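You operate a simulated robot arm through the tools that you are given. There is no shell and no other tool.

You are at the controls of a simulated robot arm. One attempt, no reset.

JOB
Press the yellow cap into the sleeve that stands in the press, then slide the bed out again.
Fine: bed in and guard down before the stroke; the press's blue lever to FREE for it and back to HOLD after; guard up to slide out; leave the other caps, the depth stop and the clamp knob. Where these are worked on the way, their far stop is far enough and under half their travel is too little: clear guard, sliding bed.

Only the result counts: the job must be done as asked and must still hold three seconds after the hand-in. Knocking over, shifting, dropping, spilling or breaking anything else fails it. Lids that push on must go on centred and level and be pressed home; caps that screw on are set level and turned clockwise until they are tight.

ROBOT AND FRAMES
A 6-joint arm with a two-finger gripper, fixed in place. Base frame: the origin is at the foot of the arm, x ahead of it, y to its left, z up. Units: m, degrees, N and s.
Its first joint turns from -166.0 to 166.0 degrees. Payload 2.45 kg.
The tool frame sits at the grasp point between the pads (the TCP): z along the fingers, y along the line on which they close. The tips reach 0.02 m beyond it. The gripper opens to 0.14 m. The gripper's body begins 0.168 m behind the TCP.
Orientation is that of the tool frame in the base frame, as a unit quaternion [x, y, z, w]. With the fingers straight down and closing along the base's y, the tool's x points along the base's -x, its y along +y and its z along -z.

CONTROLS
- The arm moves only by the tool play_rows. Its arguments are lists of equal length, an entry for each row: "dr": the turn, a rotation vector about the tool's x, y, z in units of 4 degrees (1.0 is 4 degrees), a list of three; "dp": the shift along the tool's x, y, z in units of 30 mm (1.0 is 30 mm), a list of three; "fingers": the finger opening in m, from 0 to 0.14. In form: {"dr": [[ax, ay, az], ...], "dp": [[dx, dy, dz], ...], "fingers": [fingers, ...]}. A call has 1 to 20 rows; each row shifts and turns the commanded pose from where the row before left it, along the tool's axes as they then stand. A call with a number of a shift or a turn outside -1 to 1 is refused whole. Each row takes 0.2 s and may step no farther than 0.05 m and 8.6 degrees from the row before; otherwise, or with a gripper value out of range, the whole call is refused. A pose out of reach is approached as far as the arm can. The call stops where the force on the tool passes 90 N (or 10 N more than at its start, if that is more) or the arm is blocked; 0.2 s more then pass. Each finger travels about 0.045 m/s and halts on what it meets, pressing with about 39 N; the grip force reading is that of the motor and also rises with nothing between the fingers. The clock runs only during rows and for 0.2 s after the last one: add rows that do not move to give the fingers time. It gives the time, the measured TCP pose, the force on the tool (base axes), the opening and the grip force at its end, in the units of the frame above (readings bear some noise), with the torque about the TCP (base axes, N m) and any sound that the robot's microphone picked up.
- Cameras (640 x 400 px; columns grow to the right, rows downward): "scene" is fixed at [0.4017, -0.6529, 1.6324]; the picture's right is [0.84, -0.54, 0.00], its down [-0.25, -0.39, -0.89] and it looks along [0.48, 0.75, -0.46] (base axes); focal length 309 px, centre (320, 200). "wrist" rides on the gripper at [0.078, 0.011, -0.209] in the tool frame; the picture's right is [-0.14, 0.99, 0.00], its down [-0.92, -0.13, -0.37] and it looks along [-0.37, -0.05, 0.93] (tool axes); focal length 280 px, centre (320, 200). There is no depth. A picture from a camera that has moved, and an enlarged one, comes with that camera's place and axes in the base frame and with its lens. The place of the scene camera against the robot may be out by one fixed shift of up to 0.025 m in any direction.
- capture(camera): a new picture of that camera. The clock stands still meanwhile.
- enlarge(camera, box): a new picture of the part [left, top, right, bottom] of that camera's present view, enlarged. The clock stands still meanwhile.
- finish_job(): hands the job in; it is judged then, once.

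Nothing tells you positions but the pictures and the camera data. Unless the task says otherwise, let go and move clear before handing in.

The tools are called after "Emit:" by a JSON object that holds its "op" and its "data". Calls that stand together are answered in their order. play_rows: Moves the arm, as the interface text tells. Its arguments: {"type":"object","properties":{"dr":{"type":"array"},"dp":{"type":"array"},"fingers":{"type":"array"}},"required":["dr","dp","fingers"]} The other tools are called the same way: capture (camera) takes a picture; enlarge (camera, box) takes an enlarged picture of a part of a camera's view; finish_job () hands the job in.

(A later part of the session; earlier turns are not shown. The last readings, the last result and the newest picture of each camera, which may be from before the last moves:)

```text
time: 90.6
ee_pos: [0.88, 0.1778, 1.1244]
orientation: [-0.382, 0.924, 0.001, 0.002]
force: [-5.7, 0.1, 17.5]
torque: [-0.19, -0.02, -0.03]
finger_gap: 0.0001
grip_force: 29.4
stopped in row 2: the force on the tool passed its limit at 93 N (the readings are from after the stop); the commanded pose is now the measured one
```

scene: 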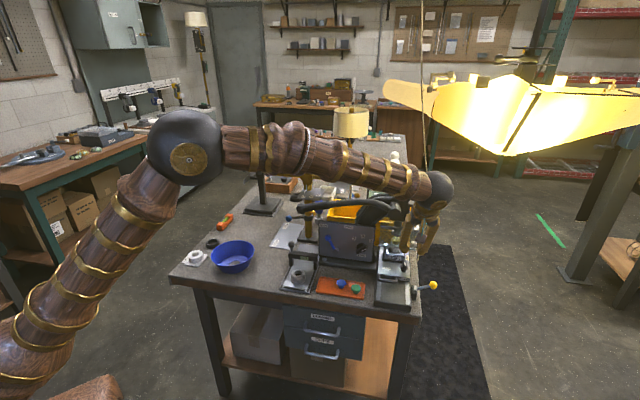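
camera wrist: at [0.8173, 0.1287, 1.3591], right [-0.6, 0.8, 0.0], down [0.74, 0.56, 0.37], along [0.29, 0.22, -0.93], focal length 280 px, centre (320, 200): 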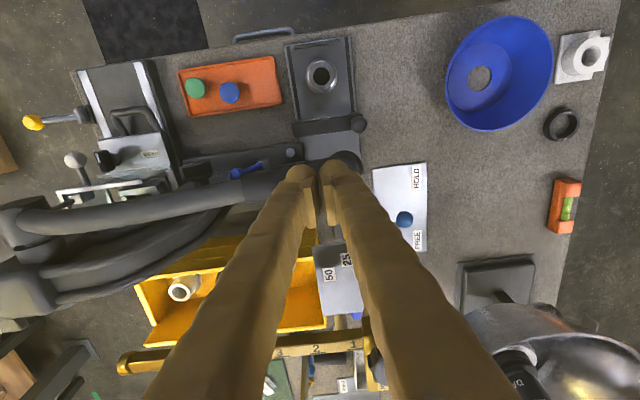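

The handle doesn't give at 93 N. Before trying anything else I'll lift off and look closely at the press head, ram, guard and lever.

Emit:
{"op": "play_rows", "data": {"dr": [[0, 0, 0], [0, 0, 0], [0, 0, 0]], "dp": [[0, 0, -0.3], [0, 0, -0.7], [0, 0, 0]], "fingers": [0, 0, 0]}}

Emit:
{"op": "enlarge", "data": {"camera": "scene", "box": [370, 180, 430, 240]}}

Emit:
{"op": "enlarge", "data": {"camera": "scene", "box": [370, 220, 430, 280]}}

Emit:
{"op": "enlarge", "data": {"camera": "scene", "box": [320, 210, 390, 280]}}

Emit:
{"op": "enlarge", "data": {"camera": "wrist", "box": [0, 80, 260, 320]}}

```text
time: 91.4
ee_pos: [0.8799, 0.176, 1.1519]
orientation: [-0.383, 0.924, 0.001, 0.001]
force: [0.1, 0.0, -0.1]
torque: [0.01, -0.02, 0.0]
finger_gap: 0.0
grip_force: 29.4
```

```text
6.67 times, centred on (400, 210) of scene
camera zoom: at [0.4017, -0.6529, 1.6324], right [0.84, -0.54, 0.0], down [-0.25, -0.39, -0.89], along [0.48, 0.75, -0.46], focal length 2061 px, centre (-213, 133)
```

zoom: 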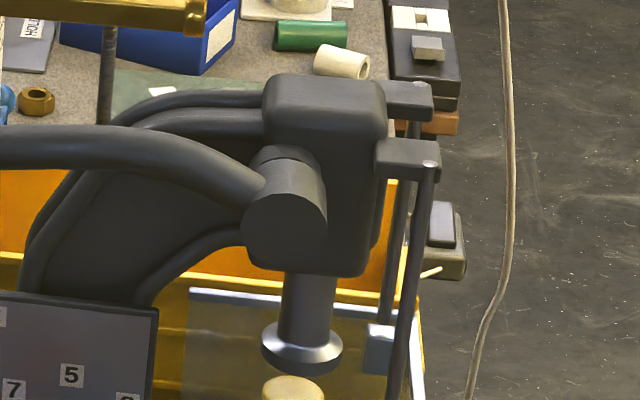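

```text
6.67 times, centred on (400, 250) of scene
camera zoom: at [0.4017, -0.6529, 1.6324], right [0.84, -0.54, 0.0], down [-0.25, -0.39, -0.89], along [0.48, 0.75, -0.46], focal length 2061 px, centre (-213, -133)
```

zoom: 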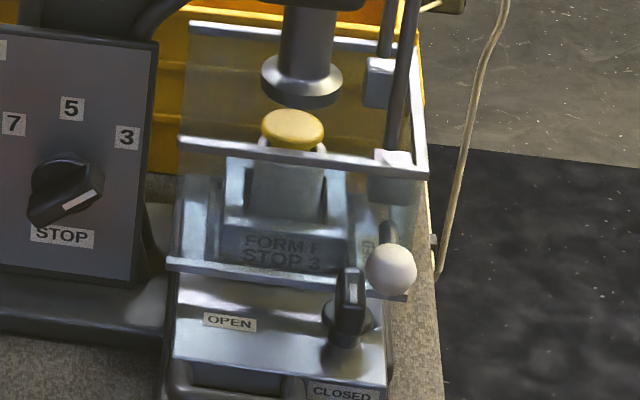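

```text
5.71 times, centred on (355, 245) of scene
camera zoom: at [0.4017, -0.6529, 1.6324], right [0.84, -0.54, 0.0], down [-0.25, -0.39, -0.89], along [0.48, 0.75, -0.46], focal length 1766 px, centre (120, -57)
```

zoom: 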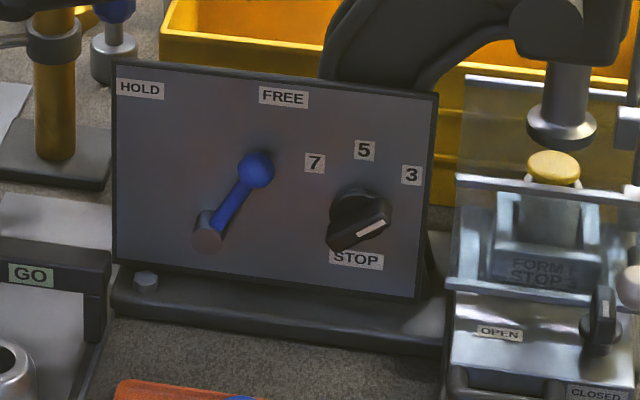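

```text
1.67 times, centred on (130, 200) of wrist
camera zoom: at [0.8166, 0.129, 1.3616], right [-0.6, 0.8, 0.0], down [0.74, 0.56, 0.37], along [0.3, 0.23, -0.93], focal length 467 px, centre (637, 200)
```

zoom: 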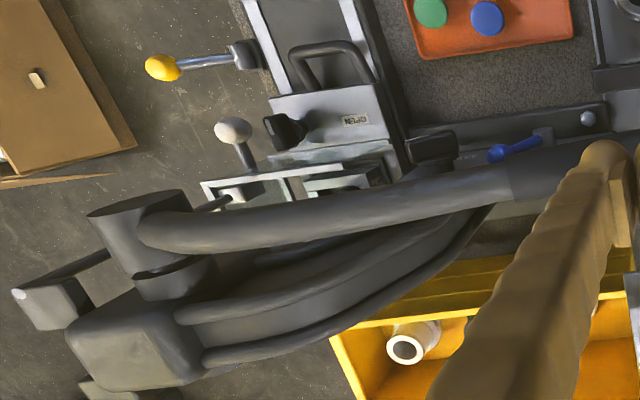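

The bed, guard and lever all look right, yet the handle resists a downward push. I'll yaw 90° so I can grip the handle front-to-back and feel gently which way it is free to move.

Emit:
{"op": "play_rows", "data": {"dr": [[0, 0, 0.978], [0, 0, 0.978], [0, 0, 0.978], [0, 0, 0.978], [0, 0, 0.978], [0, 0, 0.978], [0, 0, 0.978], [0, 0, 0.978], [0, 0, 0.978], [0, 0, 0.978], [0, 0, 0.978], [0, 0, 0.978], [0, 0, 0.978], [0, 0, 0.978], [0, 0, 0.978], [0, 0, 0.978], [0, 0, 0.978], [0, 0, 0.978], [0, 0, 0.978], [0, 0, 0.978]], "dp": [[0, 0, -0.3], [0, 0, -0.3], [0, 0, -0.3], [0, 0, 0], [0, 0, 0], [0, 0, 0], [0, 0, 0], [0, 0, 0], [0, 0, 0], [0, 0, 0], [0, 0, 0], [0, 0, 0], [0, 0, 0], [0, 0, 0], [0, 0, 0], [0, 0, 0], [0, 0, 0], [0, 0, 0], [0, 0, 0], [0, 0, 0]], "fingers": [0.02, 0.04, 0.06, 0.06, 0.06, 0.06, 0.06, 0.06, 0.06, 0.06, 0.06, 0.06, 0.06, 0.06, 0.06, 0.06, 0.06, 0.06, 0.06, 0.06]}}

Emit:
{"op": "play_rows", "data": {"dr": [[0, 0, 0.978], [0, 0, 0.978], [0, 0, 0.978], [0, 0, 0]], "dp": [[0, 0, 0], [0, 0, 0], [0, 0, 0], [0, 0, 0]], "fingers": [0.06, 0.06, 0.06, 0.06]}}

Emit:
{"op": "capture", "data": {"camera": "wrist"}}

Emit:
{"op": "enlarge", "data": {"camera": "wrist", "box": [220, 100, 420, 300]}}

```text
time: 95.6
ee_pos: [0.8797, 0.1773, 1.1794]
orientation: [0.286, 0.958, 0.002, 0.0]
force: [-0.1, 1.0, -0.1]
torque: [-0.02, 0.01, 0.0]
finger_gap: 0.0601
grip_force: 0.0
```

```text
time: 96.6
ee_pos: [0.8799, 0.1769, 1.1799]
orientation: [0.382, 0.924, 0.001, 0.0]
force: [0.6, -0.8, -0.8]
torque: [-0.02, 0.0, 0.03]
finger_gap: 0.06
grip_force: 0.1
```

```text
taken
camera wrist: at [0.832, 0.2393, 1.3889], right [0.8, 0.6, 0.0], down [0.56, -0.74, 0.37], along [0.22, -0.29, -0.93], focal length 280 px, centre (320, 200)
```

wrist: 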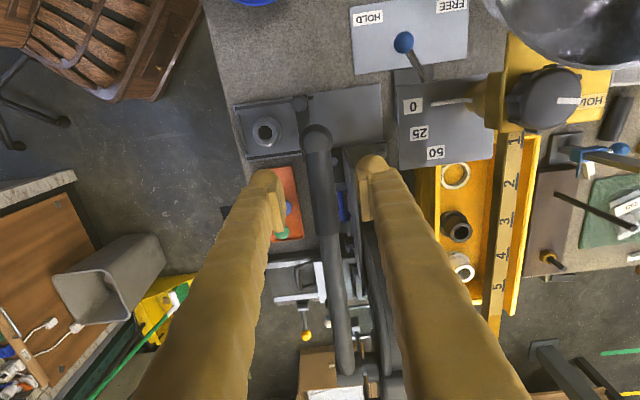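

```text
2.00 times, centred on (320, 200) of wrist
camera zoom: at [0.832, 0.2393, 1.3889], right [0.8, 0.6, 0.0], down [0.56, -0.74, 0.37], along [0.22, -0.29, -0.93], focal length 561 px, centre (320, 200)
```

zoom: 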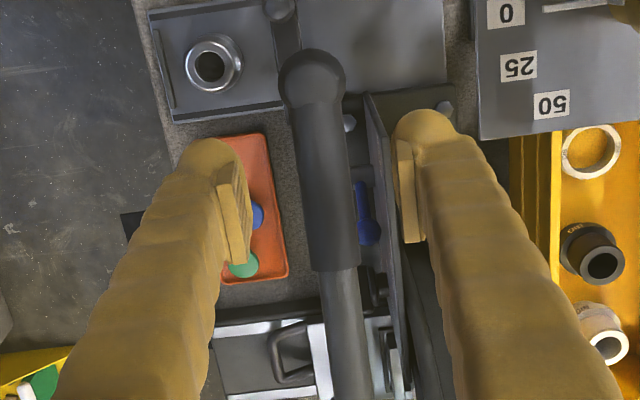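

From here I can see the handle grip, which runs just in front of the panel. I'll lower the open fingers around it and grip.

Emit:
{"op": "play_rows", "data": {"dr": [[0, 0, 0], [0, 0, 0], [0, 0, 0], [0, 0, 0], [0, 0, 0]], "dp": [[0, -0.067, 0.8], [0, 0, 0.8], [0, 0, 0.8], [0, 0, 0.7], [0, 0, 0]], "fingers": [0.054, 0.054, 0.054, 0.054, 0.054]}}

Emit:
{"op": "enlarge", "data": {"camera": "wrist", "box": [220, 100, 420, 300]}}

Emit:
{"op": "enlarge", "data": {"camera": "scene", "box": [280, 160, 400, 260]}}

```text
time: 97.8
ee_pos: [0.8791, 0.1748, 1.0864]
orientation: [0.382, 0.924, 0.001, 0.0]
force: [-0.4, -1.2, -0.1]
torque: [0.01, -0.03, -0.01]
finger_gap: 0.0539
grip_force: 0.1
```

```text
2.00 times, centred on (320, 200) of wrist
camera zoom: at [0.8309, 0.2379, 1.2956], right [0.8, 0.6, 0.0], down [0.56, -0.74, 0.37], along [0.23, -0.29, -0.93], focal length 561 px, centre (320, 200)
```

zoom: 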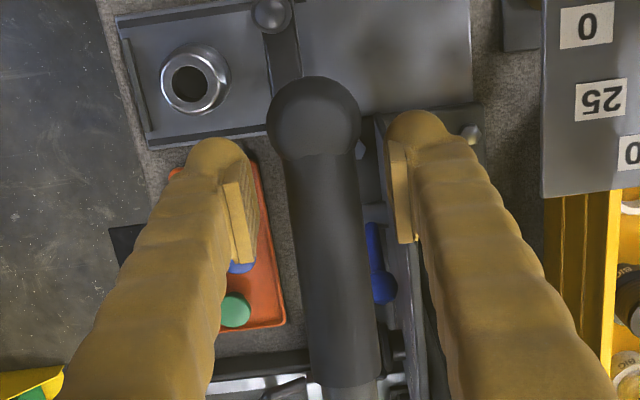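

```text
4.00 times, centred on (340, 210) of scene
camera zoom: at [0.4017, -0.6529, 1.6324], right [0.84, -0.54, 0.0], down [-0.25, -0.39, -0.89], along [0.48, 0.75, -0.46], focal length 1236 px, centre (240, 160)
```

zoom: 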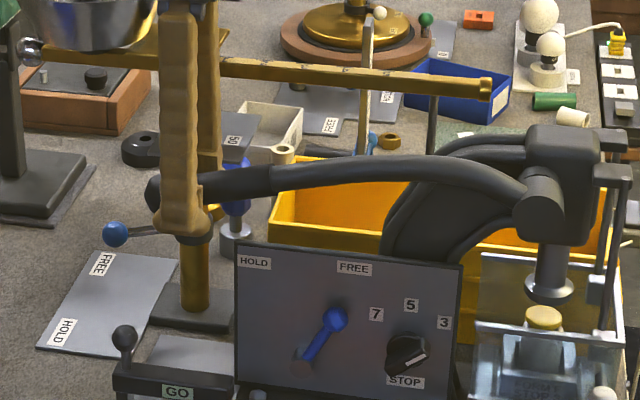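

Emit:
{"op": "play_rows", "data": {"dr": [[0, 0, 0], [0, 0, 0], [0, 0, 0], [0, 0, 0]], "dp": [[0, 0, 0], [0, 0, 0], [0, 0, 0], [0, 0, 0]], "fingers": [0.04, 0.02, 0.01, 0.01]}}

Emit:
{"op": "play_rows", "data": {"dr": [[0, 0, 0], [0, 0, 0], [0, 0, 0]], "dp": [[0, 0, -0.05], [0, 0, -0.05], [0, 0, 0]], "fingers": [0.01, 0.01, 0.01]}}

```text
time: 98.8
ee_pos: [0.8805, 0.1748, 1.0857]
orientation: [0.382, 0.924, 0.003, 0.001]
force: [30.9, 11.7, -2.4]
torque: [0.13, -0.14, -0.58]
finger_gap: 0.0291
grip_force: 38.4
```

```text
time: 99.6
ee_pos: [0.8811, 0.1767, 1.088]
orientation: [0.382, 0.924, 0.001, 0.002]
force: [63.8, 7.5, -3.6]
torque: [0.3, -0.13, -1.17]
finger_gap: 0.0286
grip_force: 44.7
```

Emit:
{"op": "play_rows", "data": {"dr": [[0, 0, 0], [0, 0, 0], [0, 0, 0]], "dp": [[0, -0.05, -0.1], [0, -0.05, -0.1], [0, 0, 0]], "fingers": [0.01, 0.01, 0.01]}}

Emit:
{"op": "enlarge", "data": {"camera": "scene", "box": [280, 160, 400, 260]}}

Emit:
{"op": "enlarge", "data": {"camera": "wrist", "box": [220, 100, 420, 300]}}

```text
time: 100.2
ee_pos: [0.8824, 0.1738, 1.0955]
orientation: [0.383, 0.924, 0.004, 0.005]
force: [37.1, -10.2, -1.6]
torque: [-0.33, -0.37, -0.08]
finger_gap: 0.0259
grip_force: 44.7
stopped in row 2: the force on the tool passed its limit at 92 N (the readings are from after the stop); the commanded pose is now the measured one
```

```text
4.00 times, centred on (340, 210) of scene
camera zoom: at [0.4017, -0.6529, 1.6324], right [0.84, -0.54, 0.0], down [-0.25, -0.39, -0.89], along [0.48, 0.75, -0.46], focal length 1236 px, centre (240, 160)
```

zoom: 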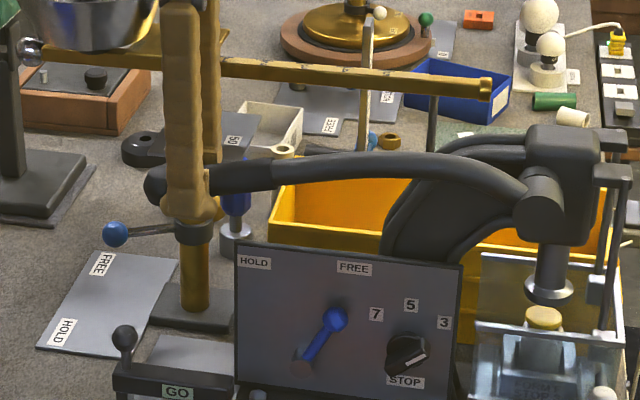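

```text
2.00 times, centred on (320, 200) of wrist
camera zoom: at [0.8313, 0.2365, 1.3038], right [0.8, 0.6, 0.01], down [0.56, -0.74, 0.37], along [0.24, -0.29, -0.93], focal length 561 px, centre (320, 200)
```

zoom: 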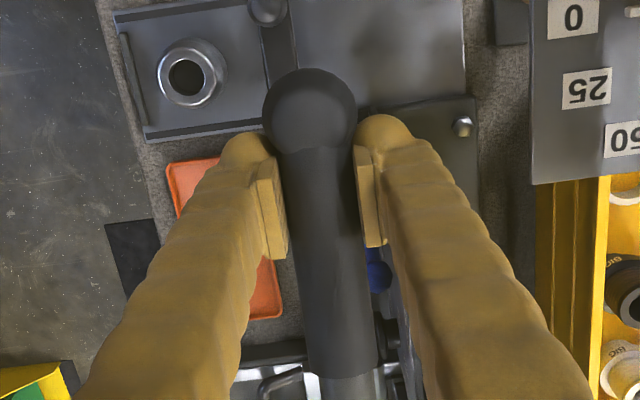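

The handle is rigid in both directions, so something still holds it. I'll let go of it, return to the front of the panel, and check with a firmer push that the blue lever is really at the end of its FREE travel.

Emit:
{"op": "play_rows", "data": {"dr": [[0, 0, 0], [0, 0, 0], [0, 0, 0], [0, 0, 0], [0, 0, 0], [0, 0, 0], [0, 0, 0]], "dp": [[0, 0, 0], [0, 0, 0], [0, 0, -0.3], [0, 0, -0.8], [0, 0, -0.8], [0, 0, -0.8], [0, 0, 0]], "fingers": [0.04, 0.054, 0.054, 0.054, 0.054, 0.054, 0.054]}}

Emit:
{"op": "enlarge", "data": {"camera": "scene", "box": [300, 170, 440, 290]}}

Emit:
{"op": "capture", "data": {"camera": "wrist"}}

Emit:
{"op": "enlarge", "data": {"camera": "wrist", "box": [250, 200, 410, 400]}}

```text
time: 101.8
ee_pos: [0.8785, 0.1749, 1.1747]
orientation: [0.382, 0.924, 0.003, 0.003]
force: [-0.4, 0.2, -1.1]
torque: [-0.02, 0.02, 0.01]
finger_gap: 0.0539
grip_force: 0.0
```

```text
3.33 times, centred on (370, 230) of scene
camera zoom: at [0.4017, -0.6529, 1.6324], right [0.84, -0.54, 0.0], down [-0.25, -0.39, -0.89], along [0.48, 0.75, -0.46], focal length 1030 px, centre (153, 100)
```

zoom: 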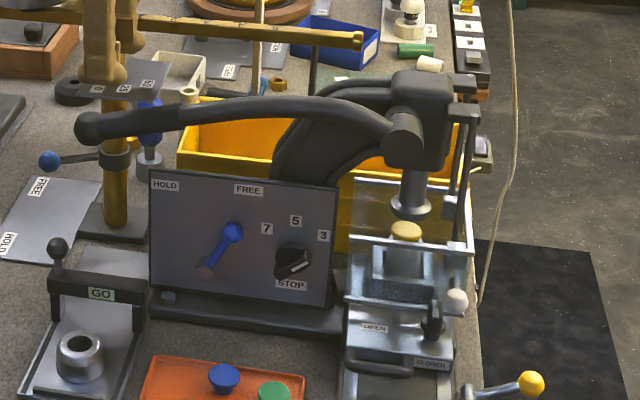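

```text
taken
camera wrist: at [0.8284, 0.2366, 1.3849], right [0.8, 0.6, 0.01], down [0.56, -0.74, 0.37], along [0.23, -0.29, -0.93], focal length 280 px, centre (320, 200)
```

wrist: 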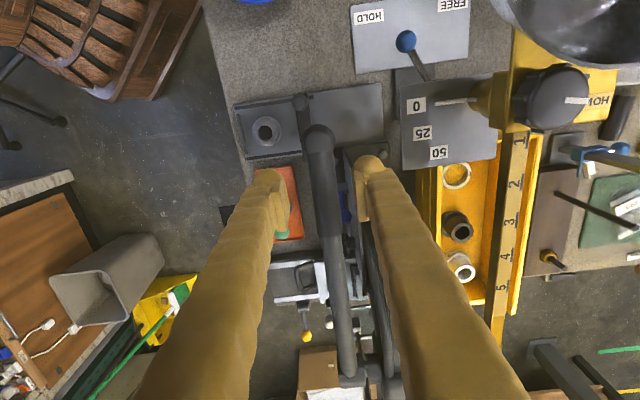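

```text
2.00 times, centred on (330, 300) of wrist
camera zoom: at [0.8284, 0.2366, 1.3849], right [0.8, 0.6, 0.01], down [0.56, -0.74, 0.37], along [0.23, -0.29, -0.93], focal length 561 px, centre (300, 0)
```

zoom: 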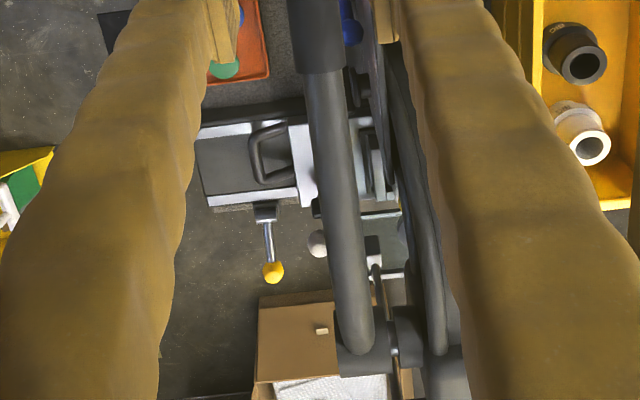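

Emit:
{"op": "enlarge", "data": {"camera": "scene", "box": [318, 215, 378, 265]}}

Emit:
{"op": "enlarge", "data": {"camera": "scene", "box": [380, 190, 440, 290]}}

Emit:
{"op": "enlarge", "data": {"camera": "scene", "box": [270, 140, 410, 240]}}

```text
8.00 times, centred on (348, 240) of scene
camera zoom: at [0.4017, -0.6529, 1.6324], right [0.84, -0.54, 0.0], down [-0.25, -0.39, -0.89], along [0.48, 0.75, -0.46], focal length 2473 px, centre (96, -120)
```

zoom: 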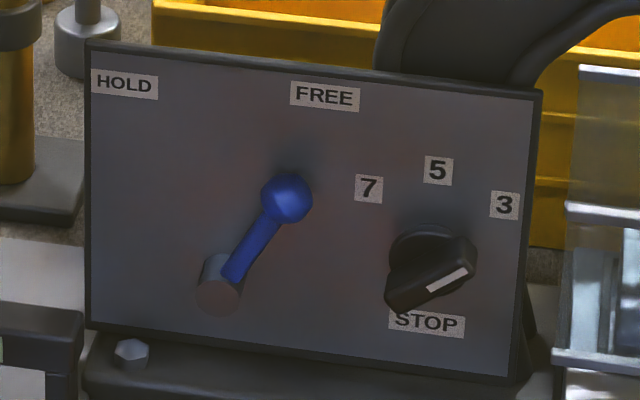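

```text
4.00 times, centred on (410, 240) of scene
camera zoom: at [0.4017, -0.6529, 1.6324], right [0.84, -0.54, 0.0], down [-0.25, -0.39, -0.89], along [0.48, 0.75, -0.46], focal length 1236 px, centre (-40, 40)
```

zoom: 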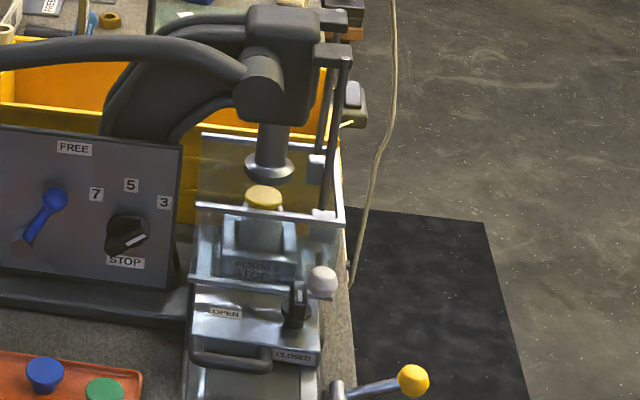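

```text
4.00 times, centred on (340, 190) of scene
camera zoom: at [0.4017, -0.6529, 1.6324], right [0.84, -0.54, 0.0], down [-0.25, -0.39, -0.89], along [0.48, 0.75, -0.46], focal length 1236 px, centre (240, 240)
```

zoom: 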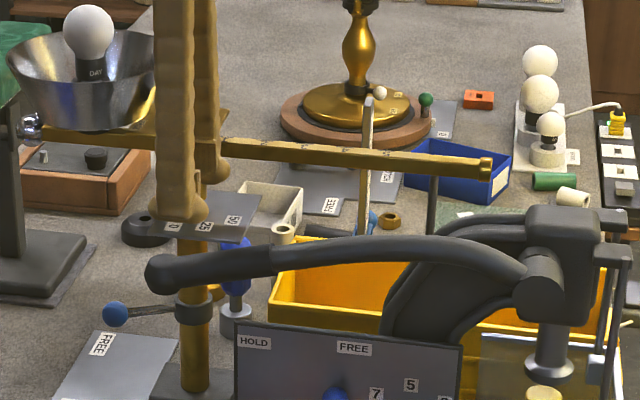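

Everything looks right in the picture. To rule the lever out, I'll go back in front of the panel with closed fingers and press the lever ball firmly toward FREE.

Emit:
{"op": "play_rows", "data": {"dr": [[0, 0, 0], [0, 0, 0], [0, 0, 0], [0, 0, 0], [0, 0, 0], [0, 0, 0], [0, 0, 0], [0, 0, 0], [0, 0, 0], [0, 0, 0], [0, 0, 0], [0, 0, 0], [0, 0, 0]], "dp": [[0, -0.867, 0], [0, -0.867, 0], [0, -0.867, 0], [0, -0.867, 0], [0, -0.867, 0], [-0.35, 0, 0.81], [-0.35, 0, 0.81], [-0.35, 0, 0.81], [-0.35, 0, 0.81], [-0.35, 0, 0.81], [-0.35, 0, 0.81], [-0.35, 0, 0.81], [-0.35, 0, 0.81]], "fingers": [0.05, 0.04, 0.03, 0.02, 0.01, 0, 0, 0, 0, 0, 0, 0, 0]}}

Emit:
{"op": "play_rows", "data": {"dr": [[-0.94, 0, 0], [-0.94, 0, 0], [-0.94, 0, 0], [-0.94, 0, 0], [-0.94, 0, 0], [-0.94, 0, 0], [-0.94, 0, 0], [-0.94, 0, 0], [-0.94, 0, 0], [-0.94, 0, 0], [-0.94, 0, 0], [-0.94, 0, 0], [0, 0, 0]], "dp": [[0, 0, 0], [0, 0, 0], [0, 0, 0], [0, 0, 0], [0, 0, 0], [0, 0, 0], [0, 0, 0], [0, 0, 0], [0, 0, 0], [0, 0, 0], [0, 0, 0], [0, 0, 0], [0, 0, 0]], "fingers": [0, 0, 0, 0, 0, 0, 0, 0, 0, 0, 0, 0, 0]}}

Emit:
{"op": "capture", "data": {"camera": "wrist"}}

Emit:
{"op": "capture", "data": {"camera": "scene"}}

```text
time: 104.6
ee_pos: [0.848, 0.0246, 0.9796]
orientation: [0.381, 0.924, 0.005, 0.004]
force: [-1.1, 0.8, 0.6]
torque: [0.02, 0.01, -0.01]
finger_gap: 0.0
grip_force: 29.5
```

```text
time: 107.4
ee_pos: [0.8482, 0.0238, 0.9802]
orientation: [0.351, 0.852, 0.359, 0.15]
force: [0.5, 0.0, 1.3]
torque: [0.0, 0.0, -0.01]
finger_gap: 0.0
grip_force: 29.3
```

```text
taken
camera wrist: at [0.6921, -0.0205, 1.1339], right [0.58, 0.39, 0.71], down [0.4, -0.9, 0.17], along [0.71, 0.19, -0.68], focal length 280 px, centre (320, 200)
```

wrist: 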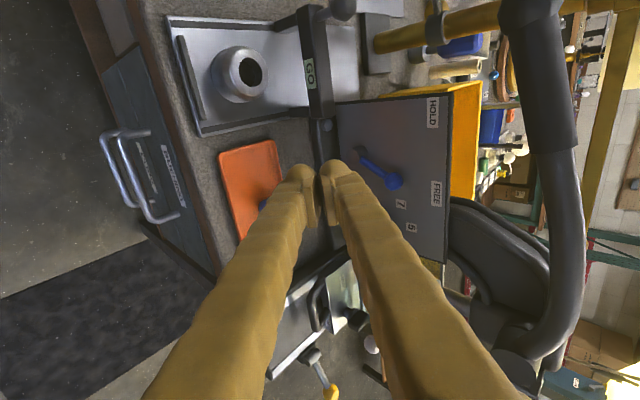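

```text
taken
```

scene: 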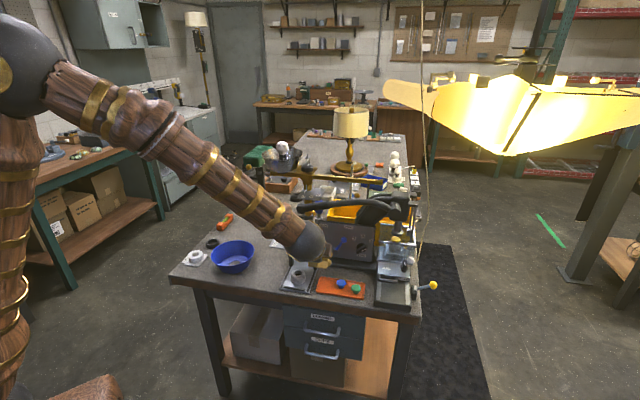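

Emit:
{"op": "play_rows", "data": {"dr": [[0, 0, 0], [0, 0, 0], [0, 0, 0], [0, 0, 0], [0, 0, 0], [0, 0, 0]], "dp": [[0, 0.522, 0.776], [0, 0.522, 0.776], [0, 0.522, 0.776], [0, 0.522, 0.776], [0, 0.522, 0.776], [0, 0, 0]], "fingers": [0, 0, 0, 0, 0, 0]}}

Emit:
{"op": "capture", "data": {"camera": "wrist"}}

Emit:
{"op": "enlarge", "data": {"camera": "wrist", "box": [240, 120, 400, 260]}}

```text
time: 108.8
ee_pos: [0.9464, 0.1227, 0.9552]
orientation: [0.351, 0.852, 0.358, 0.149]
force: [0.7, 0.1, -0.2]
torque: [0.01, -0.03, -0.02]
finger_gap: 0.0001
grip_force: 29.5
```

```text
taken
camera wrist: at [0.7906, 0.0774, 1.1089], right [0.58, 0.39, 0.71], down [0.4, -0.9, 0.17], along [0.71, 0.19, -0.68], focal length 280 px, centre (320, 200)
```

wrist: 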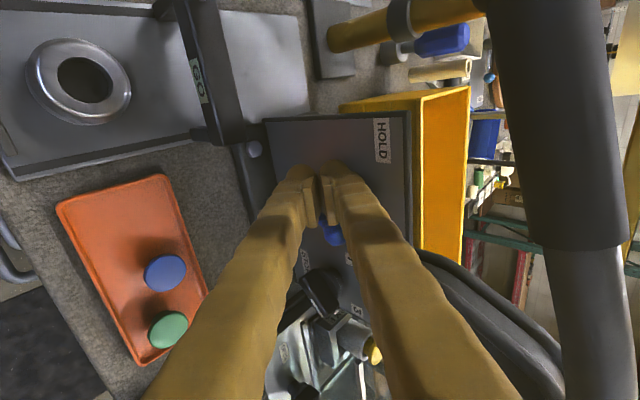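

```text
2.86 times, centred on (320, 190) of wrist
camera zoom: at [0.7906, 0.0774, 1.1089], right [0.58, 0.39, 0.71], down [0.4, -0.9, 0.17], along [0.71, 0.19, -0.68], focal length 801 px, centre (320, 229)
```

zoom: 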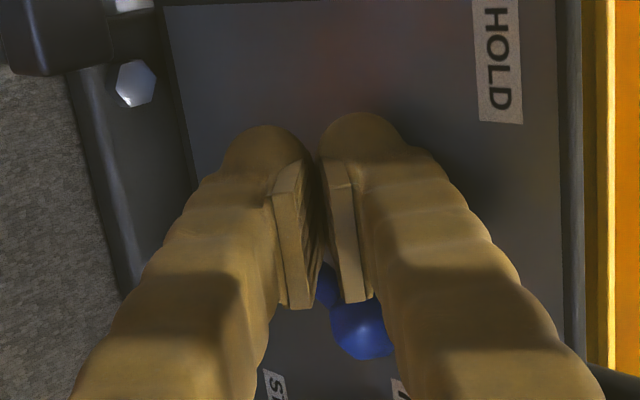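

Emit:
{"op": "play_rows", "data": {"dr": [[0, 0, 0], [0, 0, 0], [0, 0, 0], [0, 0, 0], [0, 0, 0]], "dp": [[-0.15, 0, 0], [-0.15, 0, 0], [-0.1, 0, 0], [-0.1, 0, 0], [0, 0, 0]], "fingers": [0, 0, 0, 0, 0]}}

Emit:
{"op": "play_rows", "data": {"dr": [[0, 0, 0], [0, 0, 0], [0, 0, 0]], "dp": [[-0.05, 0, 0], [-0.05, 0, 0], [0, 0, 0]], "fingers": [0, 0, 0]}}

Emit:
{"op": "enlarge", "data": {"camera": "wrist", "box": [240, 120, 400, 260]}}

Emit:
{"op": "enlarge", "data": {"camera": "scene", "box": [318, 215, 378, 265]}}

```text
time: 110.0
ee_pos: [0.9539, 0.1134, 0.9542]
orientation: [0.35, 0.852, 0.359, 0.148]
force: [-60.5, 29.9, 4.5]
torque: [0.49, -0.41, 0.44]
finger_gap: 0.0
grip_force: 29.7
```

```text
time: 110.5
ee_pos: [0.9546, 0.1145, 0.9538]
orientation: [0.349, 0.853, 0.36, 0.147]
force: [-24.0, 15.7, 9.9]
torque: [0.14, -0.36, 0.27]
finger_gap: 0.0001
grip_force: 29.5
stopped in row 2: the force on the tool passed its limit at 93 N (the readings are from after the stop); the commanded pose is now the measured one
```

```text
2.86 times, centred on (320, 190) of wrist
camera zoom: at [0.7989, 0.0683, 1.1082], right [0.58, 0.4, 0.71], down [0.41, -0.9, 0.16], along [0.7, 0.19, -0.69], focal length 801 px, centre (320, 229)
```

zoom: 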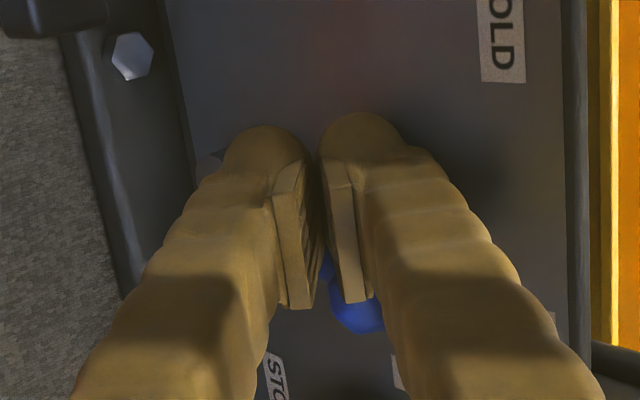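

```text
8.00 times, centred on (348, 240) of scene
camera zoom: at [0.4017, -0.6529, 1.6324], right [0.84, -0.54, 0.0], down [-0.25, -0.39, -0.89], along [0.48, 0.75, -0.46], focal length 2473 px, centre (96, -120)
```

zoom: 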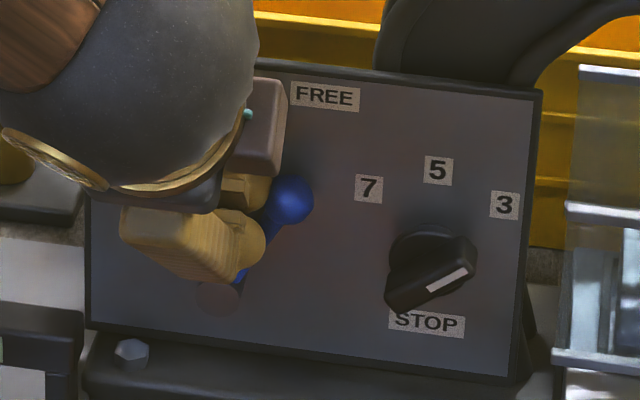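

The lever is hard against its FREE stop at 93 N, so it is fine. The hub sits left of the ram like a pinion on the ram's left side, so lifting the handle's left end may be what drives the ram down, and so far I've only tested that with a weak friction grip. I'll back out and bring the tool level so the fingers can hold the handle from above and below.

Emit:
{"op": "play_rows", "data": {"dr": [[0, 0, 0], [0, 0, 0], [0, 0, 0], [0, 0, 0], [0, 0, 0], [0, 0, 0], [0, 0, 0], [0, 0, 0], [0, 0, 0], [0, 0, 0], [0, 0, 0], [0, 0, 0]], "dp": [[0.5, 0, 0], [0, -0.7, -0.72], [0, -0.7, -0.72], [0, -0.7, -0.72], [0, -0.7, -0.72], [0, -0.7, -0.72], [0.667, 0.6, -0.58], [0.667, 0.6, -0.58], [0.667, 0.6, -0.58], [0.667, 0.6, -0.58], [0.667, 0.6, -0.58], [0, 0, 0]], "fingers": [0, 0, 0, 0, 0, 0, 0.02, 0.04, 0.06, 0.06, 0.06, 0.06]}}

Emit:
{"op": "play_rows", "data": {"dr": [[-0.94, 0, 0], [-0.94, 0, 0], [-0.94, 0, 0], [-0.94, 0, 0], [-0.94, 0, 0], [-0.94, 0, 0], [-0.94, 0, 0], [-0.94, 0, 0], [-0.94, 0, 0], [-0.94, 0, 0], [-0.94, 0, 0], [-0.94, 0, 0], [0, 0, 0]], "dp": [[0, 0, 0], [0, 0, 0], [0, 0, 0], [0, 0, 0], [0, 0, 0], [0, 0, 0], [0, 0, 0], [0, 0, 0], [0, 0, 0], [0, 0, 0], [0, 0, 0], [0, 0, 0], [0, 0, 0]], "fingers": [0.06, 0.06, 0.06, 0.06, 0.06, 0.06, 0.06, 0.06, 0.06, 0.06, 0.06, 0.06, 0.06]}}

Emit:
{"op": "capture", "data": {"camera": "wrist"}}

Emit:
{"op": "capture", "data": {"camera": "scene"}}

```text
time: 113.1
ee_pos: [0.7686, 0.0868, 1.0812]
orientation: [0.351, 0.852, 0.359, 0.148]
force: [0.6, 0.4, 0.4]
torque: [-0.04, -0.01, 0.01]
finger_gap: 0.06
grip_force: 0.0
```

```text
time: 115.9
ee_pos: [0.7685, 0.0875, 1.079]
orientation: [0.268, 0.649, 0.659, 0.27]
force: [-0.1, 0.2, 0.1]
torque: [0.01, 0.04, 0.01]
finger_gap: 0.0602
grip_force: 0.1
```

```text
taken
camera wrist: at [0.5655, -0.0065, 1.0875], right [0.09, -0.11, 0.99], down [0.4, -0.91, -0.13], along [0.91, 0.41, -0.04], focal length 280 px, centre (320, 200)
```

wrist: 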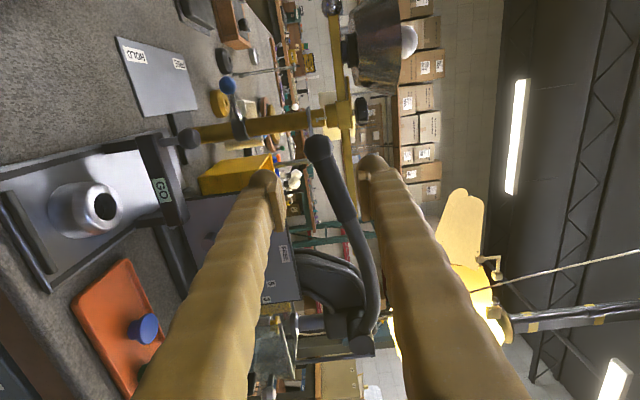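

```text
taken
```

scene: 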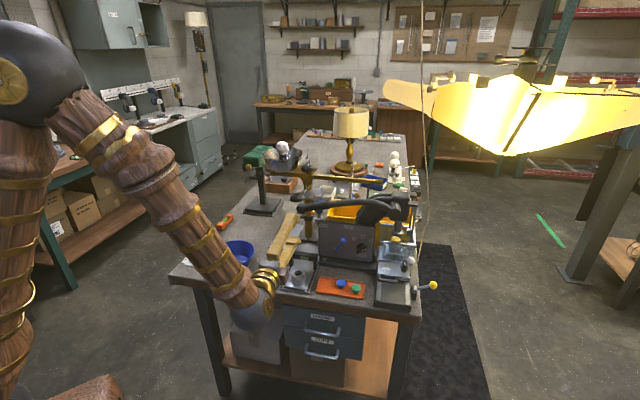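

The tool is level now, pointing at the handle with the fingers above and below it. I'll align to the handle's slope and move in to straddle the grip.

Emit:
{"op": "play_rows", "data": {"dr": [[0, 0, -0.875], [0, 0, -0.875], [0, 0, -0.875], [0, 0, -0.875], [0, 0, 0], [0, 0, 0], [0, 0, 0], [0, 0, 0], [0, 0, 0], [0, 0, 0]], "dp": [[-0.1, 0.15, 0], [0, 0, 0], [0, 0, 0], [0, 0, 0], [0, 0, 0.9], [0, 0, 0.9], [0, 0, 0.9], [0, 0, 0.9], [0, 0, 0.5], [0, 0, 0]], "fingers": [0.06, 0.06, 0.06, 0.06, 0.06, 0.06, 0.06, 0.06, 0.06, 0.06]}}

Emit:
{"op": "capture", "data": {"camera": "wrist"}}

Emit:
{"op": "enlarge", "data": {"camera": "scene", "box": [270, 160, 410, 260]}}

```text
time: 118.1
ee_pos: [0.8577, 0.173, 1.0854]
orientation: [0.186, 0.677, 0.621, 0.349]
force: [0.5, -0.3, 0.3]
torque: [0.01, -0.04, 0.0]
finger_gap: 0.0598
grip_force: 0.0
```

```text
taken
camera wrist: at [0.6539, 0.0791, 1.0745], right [-0.08, 0.06, 0.99], down [0.4, -0.91, 0.09], along [0.91, 0.4, 0.05], focal length 280 px, centre (320, 200)
```

wrist: 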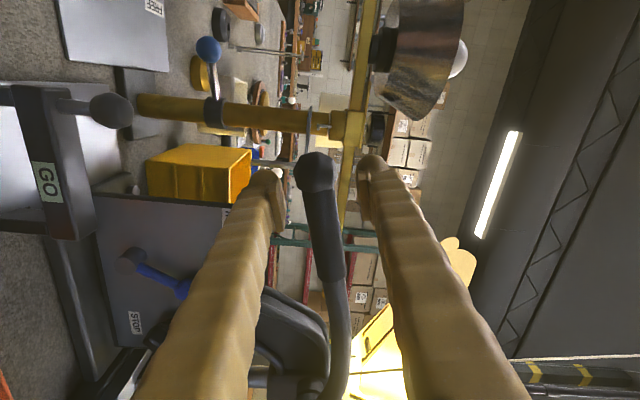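

```text
4.00 times, centred on (340, 210) of scene
camera zoom: at [0.4017, -0.6529, 1.6324], right [0.84, -0.54, 0.0], down [-0.25, -0.39, -0.89], along [0.48, 0.75, -0.46], focal length 1236 px, centre (240, 160)
```

zoom: 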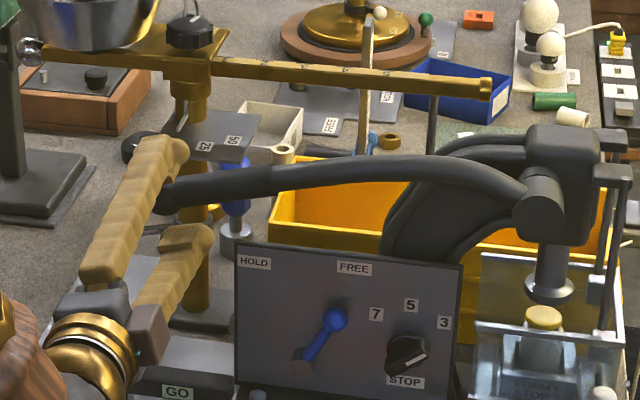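

Emit:
{"op": "play_rows", "data": {"dr": [[0, 0, 0], [0, 0, 0], [0, 0, 0], [0, 0, 0], [0, 0, 0], [0, 0, 0]], "dp": [[0, 0, 0.4], [0, 0, 0], [0, 0, 0], [0, 0, 0], [0, 0, 0], [0, 0, 0]], "fingers": [0.06, 0.05, 0.04, 0.03, 0.02, 0.02]}}

Emit:
{"op": "capture", "data": {"camera": "wrist"}}

```text
time: 119.5
ee_pos: [0.8649, 0.1808, 1.0854]
orientation: [0.186, 0.677, 0.621, 0.348]
force: [2.7, -1.7, -4.4]
torque: [-0.05, 0.11, 0.0]
finger_gap: 0.0373
grip_force: 45.2
```

```text
taken
camera wrist: at [0.6623, 0.0875, 1.0745], right [-0.08, 0.06, 0.99], down [0.4, -0.91, 0.09], along [0.91, 0.4, 0.05], focal length 280 px, centre (320, 200)
```

wrist: 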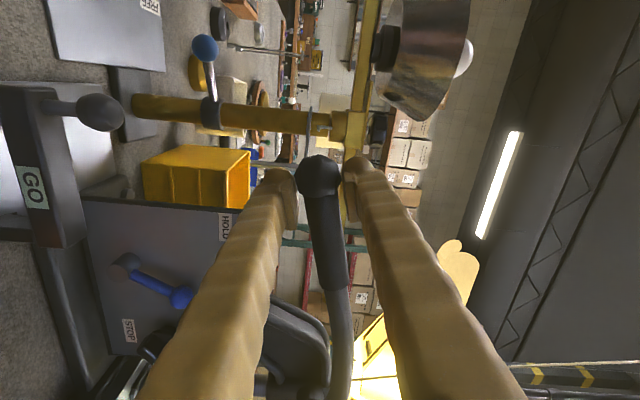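

I have a firm hold on the handle's end with almost no side load. Now I'll lift gently in small steps.

Emit:
{"op": "play_rows", "data": {"dr": [[0, 0, 0], [0, 0, 0], [0, 0, 0], [0, 0, 0]], "dp": [[-0.016, 0.065, 0], [-0.016, 0.065, 0], [-0.016, 0.065, 0], [0, 0, 0]], "fingers": [0.02, 0.02, 0.02, 0.02]}}

Emit:
{"op": "enlarge", "data": {"camera": "scene", "box": [290, 160, 430, 260]}}

```text
time: 120.5
ee_pos: [0.8649, 0.1809, 1.0916]
orientation: [0.186, 0.678, 0.62, 0.348]
force: [-9.6, -0.8, -6.0]
torque: [-0.04, 0.17, 0.18]
finger_gap: 0.0371
grip_force: 45.3
```

```text
4.00 times, centred on (360, 210) of scene
camera zoom: at [0.4017, -0.6529, 1.6324], right [0.84, -0.54, 0.0], down [-0.25, -0.39, -0.89], along [0.48, 0.75, -0.46], focal length 1236 px, centre (160, 160)
```

zoom: 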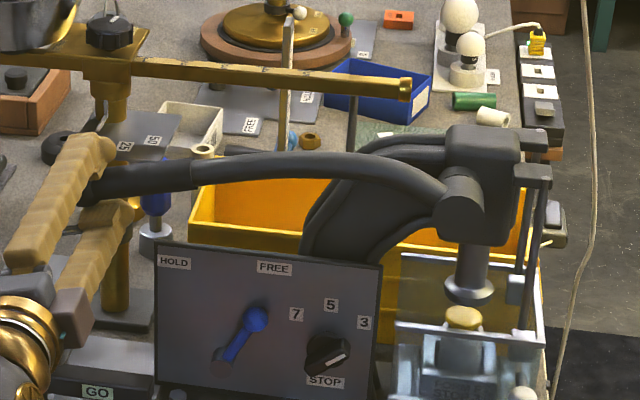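

The handle moved up with the fingers under a light load, so lifting is the stroke direction. I'll carry it along its arc about the hub, turning the tool with it, and check the ram.

Emit:
{"op": "play_rows", "data": {"dr": [[0, 0, 0.5], [0, 0, 0.5], [0, 0, 0.5], [0, 0, 0.5], [0, 0, 0]], "dp": [[-0.09, 0.35, 0], [-0.09, 0.35, 0], [-0.09, 0.35, 0], [-0.09, 0.35, 0], [0, 0, 0]], "fingers": [0.02, 0.02, 0.02, 0.02, 0.02]}}

Emit:
{"op": "enlarge", "data": {"camera": "scene", "box": [290, 160, 430, 260]}}

Emit:
{"op": "capture", "data": {"camera": "wrist"}}

```text
time: 121.7
ee_pos: [0.8658, 0.1816, 1.1342]
orientation: [0.232, 0.663, 0.644, 0.304]
force: [-2.2, 28.4, -0.2]
torque: [-0.05, -0.15, 0.16]
finger_gap: 0.037
grip_force: 45.0
```

```text
4.00 times, centred on (360, 210) of scene
camera zoom: at [0.4017, -0.6529, 1.6324], right [0.84, -0.54, 0.0], down [-0.25, -0.39, -0.89], along [0.48, 0.75, -0.46], focal length 1236 px, centre (160, 160)
```

zoom: 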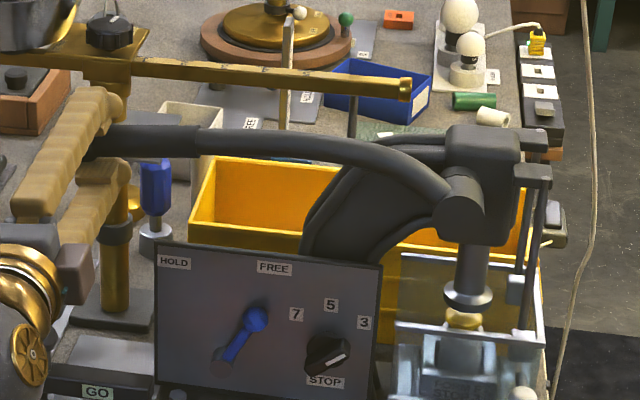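

```text
taken
camera wrist: at [0.6636, 0.0864, 1.1351], right [0.01, -0.03, 1.0], down [0.4, -0.91, -0.04], along [0.91, 0.4, 0.0], focal length 280 px, centre (320, 200)
```

wrist: 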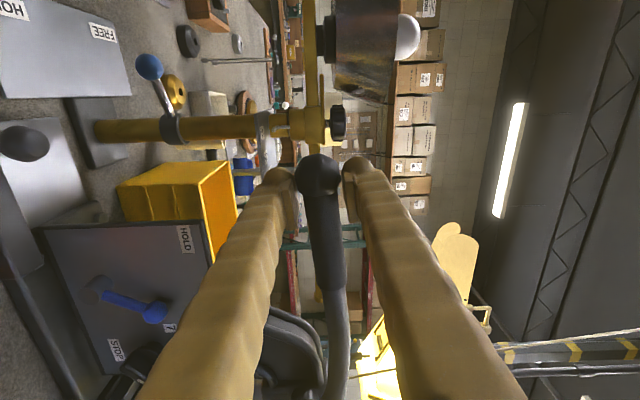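

Lifting drives the ram down, which is now visibly closer to the cap. I'll continue along the arc with a small correction.

Emit:
{"op": "play_rows", "data": {"dr": [[0, 0, 0.5], [0, 0, 0.5], [0, 0, 0.5], [0, 0, 0.5], [0, 0, 0]], "dp": [[-0.035, 0.355, 0.035], [-0.06, 0.355, 0], [-0.06, 0.355, 0], [-0.06, 0.355, 0], [0, 0, 0]], "fingers": [0.02, 0.02, 0.02, 0.02, 0.02]}}

Emit:
{"op": "enlarge", "data": {"camera": "scene", "box": [290, 160, 430, 260]}}

Emit:
{"op": "enlarge", "data": {"camera": "scene", "box": [380, 210, 430, 260]}}

```text
time: 122.9
ee_pos: [0.8717, 0.1754, 1.177]
orientation: [0.279, 0.645, 0.662, 0.259]
force: [44.7, -13.8, -14.0]
torque: [-0.19, -0.13, -0.71]
finger_gap: 0.0376
grip_force: 45.2
```

```text
4.00 times, centred on (360, 210) of scene
camera zoom: at [0.4017, -0.6529, 1.6324], right [0.84, -0.54, 0.0], down [-0.25, -0.39, -0.89], along [0.48, 0.75, -0.46], focal length 1236 px, centre (160, 160)
```

zoom: 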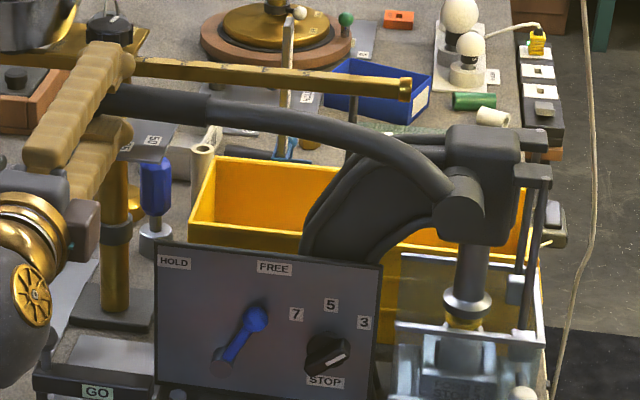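

```text
8.00 times, centred on (405, 235) of scene
camera zoom: at [0.4017, -0.6529, 1.6324], right [0.84, -0.54, 0.0], down [-0.25, -0.39, -0.89], along [0.48, 0.75, -0.46], focal length 2473 px, centre (-360, -80)
```

zoom: 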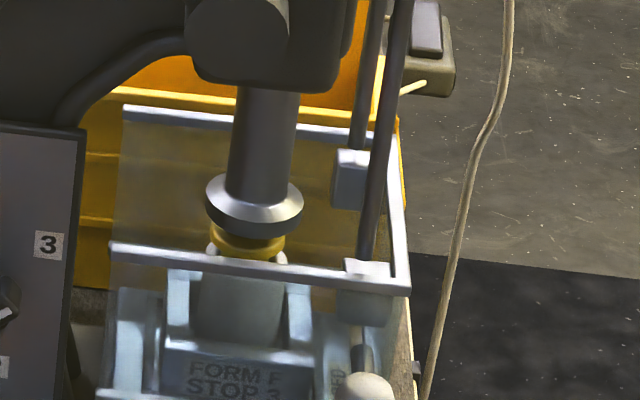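

The ram is just about on the cap. I'll continue in finer steps with corrections.

Emit:
{"op": "play_rows", "data": {"dr": [[0, 0, 0], [0, 0, 0.25], [0, 0, 0.25], [0, 0, 0.25], [0, 0, 0]], "dp": [[-0.08, 0, 0.04], [-0.042, 0.175, 0], [-0.042, 0.175, 0], [-0.042, 0.175, 0], [0, 0, 0]], "fingers": [0.02, 0.02, 0.02, 0.02, 0.02]}}

Emit:
{"op": "enlarge", "data": {"camera": "scene", "box": [380, 210, 430, 260]}}

```text
time: 124.1
ee_pos: [0.8751, 0.1732, 1.1936]
orientation: [0.294, 0.636, 0.671, 0.241]
force: [-17.4, -5.4, -0.5]
torque: [0.05, -0.03, 0.39]
finger_gap: 0.0369
grip_force: 45.4
```

```text
8.00 times, centred on (405, 235) of scene
camera zoom: at [0.4017, -0.6529, 1.6324], right [0.84, -0.54, 0.0], down [-0.25, -0.39, -0.89], along [0.48, 0.75, -0.46], focal length 2473 px, centre (-360, -80)
```

zoom: 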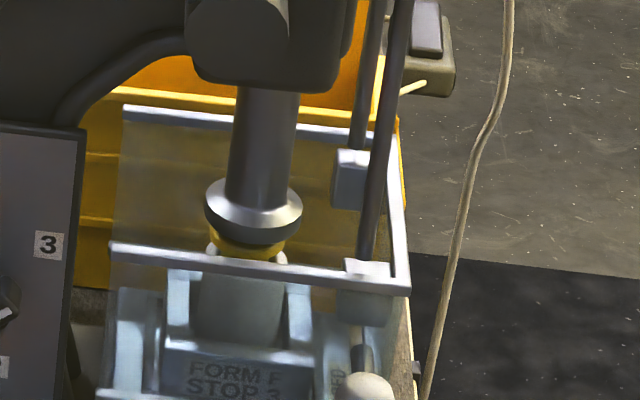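

Emit:
{"op": "play_rows", "data": {"dr": [[0, 0, 0.25], [0, 0, 0.25], [0, 0, 0.25], [0, 0, 0]], "dp": [[-0.035, 0.175, -0.02], [-0.035, 0.175, 0], [-0.042, 0.175, 0], [0, 0, 0]], "fingers": [0.02, 0.02, 0.02, 0.02]}}

Emit:
{"op": "enlarge", "data": {"camera": "scene", "box": [380, 210, 430, 260]}}

```text
time: 125.1
ee_pos: [0.8786, 0.169, 1.2075]
orientation: [0.312, 0.629, 0.676, 0.223]
force: [7.1, 37.8, 3.4]
torque: [-0.01, 0.09, 0.06]
finger_gap: 0.037
grip_force: 44.9
```

```text
8.00 times, centred on (405, 235) of scene
camera zoom: at [0.4017, -0.6529, 1.6324], right [0.84, -0.54, 0.0], down [-0.25, -0.39, -0.89], along [0.48, 0.75, -0.46], focal length 2473 px, centre (-360, -80)
```

zoom: 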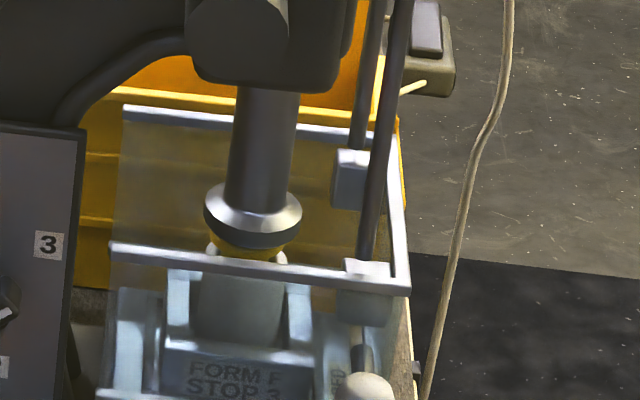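

Emit:
{"op": "play_rows", "data": {"dr": [[0, 0, 0.25], [0, 0, 0.25], [0, 0, 0.25], [0, 0, 0]], "dp": [[0.0, 0.175, 0.05], [-0.042, 0.175, 0], [-0.042, 0.175, 0], [0, 0, 0]], "fingers": [0.02, 0.02, 0.02, 0.02]}}

Emit:
{"op": "enlarge", "data": {"camera": "scene", "box": [380, 210, 430, 260]}}

```text
time: 126.1
ee_pos: [0.8838, 0.165, 1.2245]
orientation: [0.328, 0.621, 0.682, 0.206]
force: [-19.9, 4.9, 3.7]
torque: [0.05, -0.05, 0.27]
finger_gap: 0.0367
grip_force: 44.5
```

```text
8.00 times, centred on (405, 235) of scene
camera zoom: at [0.4017, -0.6529, 1.6324], right [0.84, -0.54, 0.0], down [-0.25, -0.39, -0.89], along [0.48, 0.75, -0.46], focal length 2473 px, centre (-360, -80)
```

zoom: 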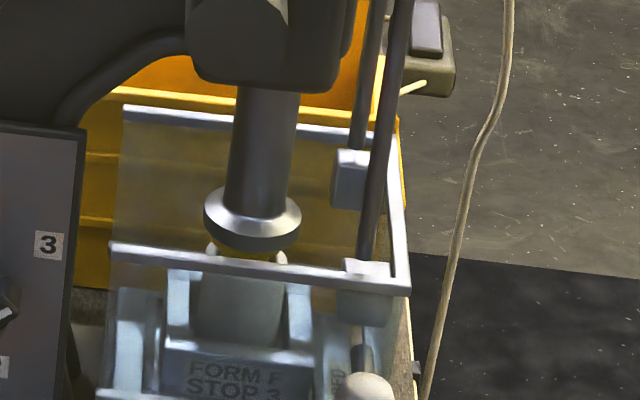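

Emit:
{"op": "play_rows", "data": {"dr": [[0, 0, 0.25], [0, 0, 0.25], [0, 0, 0.25], [0, 0, 0]], "dp": [[-0.02, 0.175, -0.01], [-0.035, 0.175, 0], [-0.042, 0.175, 0], [0, 0, 0]], "fingers": [0.02, 0.02, 0.02, 0.02]}}

Emit:
{"op": "enlarge", "data": {"camera": "scene", "box": [380, 210, 430, 260]}}

```text
time: 127.1
ee_pos: [0.8881, 0.1599, 1.2376]
orientation: [0.344, 0.613, 0.686, 0.187]
force: [9.5, 6.2, -11.7]
torque: [-0.18, 0.05, -0.14]
finger_gap: 0.0368
grip_force: 45.0
```

```text
8.00 times, centred on (405, 235) of scene
camera zoom: at [0.4017, -0.6529, 1.6324], right [0.84, -0.54, 0.0], down [-0.25, -0.39, -0.89], along [0.48, 0.75, -0.46], focal length 2473 px, centre (-360, -80)
```

zoom: 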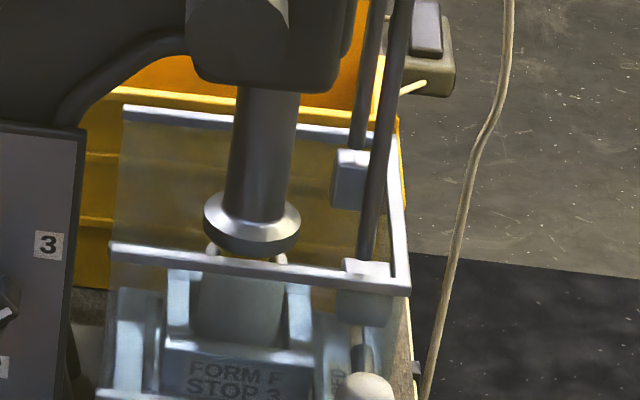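

Emit:
{"op": "play_rows", "data": {"dr": [[0, 0, 0.25], [0, 0, 0.25], [0, 0, 0]], "dp": [[-0.042, 0.175, 0], [-0.042, 0.175, 0], [0, 0, 0]], "fingers": [0.02, 0.02, 0.02]}}

Emit:
{"op": "enlarge", "data": {"camera": "scene", "box": [380, 210, 430, 260]}}

```text
time: 127.9
ee_pos: [0.8907, 0.1581, 1.2469]
orientation: [0.355, 0.606, 0.69, 0.175]
force: [5.0, 8.8, -14.6]
torque: [-0.06, 0.17, -0.18]
finger_gap: 0.0366
grip_force: 45.0
```

```text
8.00 times, centred on (405, 235) of scene
camera zoom: at [0.4017, -0.6529, 1.6324], right [0.84, -0.54, 0.0], down [-0.25, -0.39, -0.89], along [0.48, 0.75, -0.46], focal length 2473 px, centre (-360, -80)
```

zoom: 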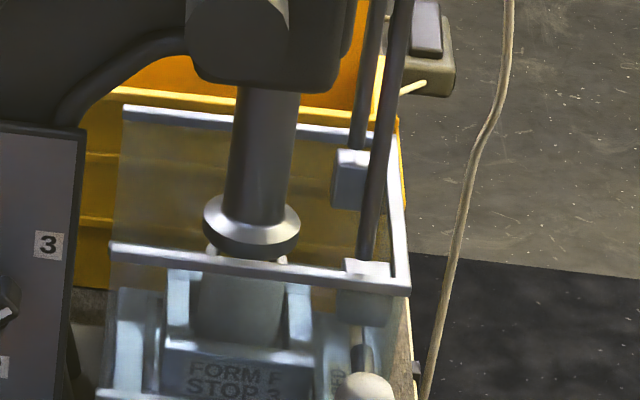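

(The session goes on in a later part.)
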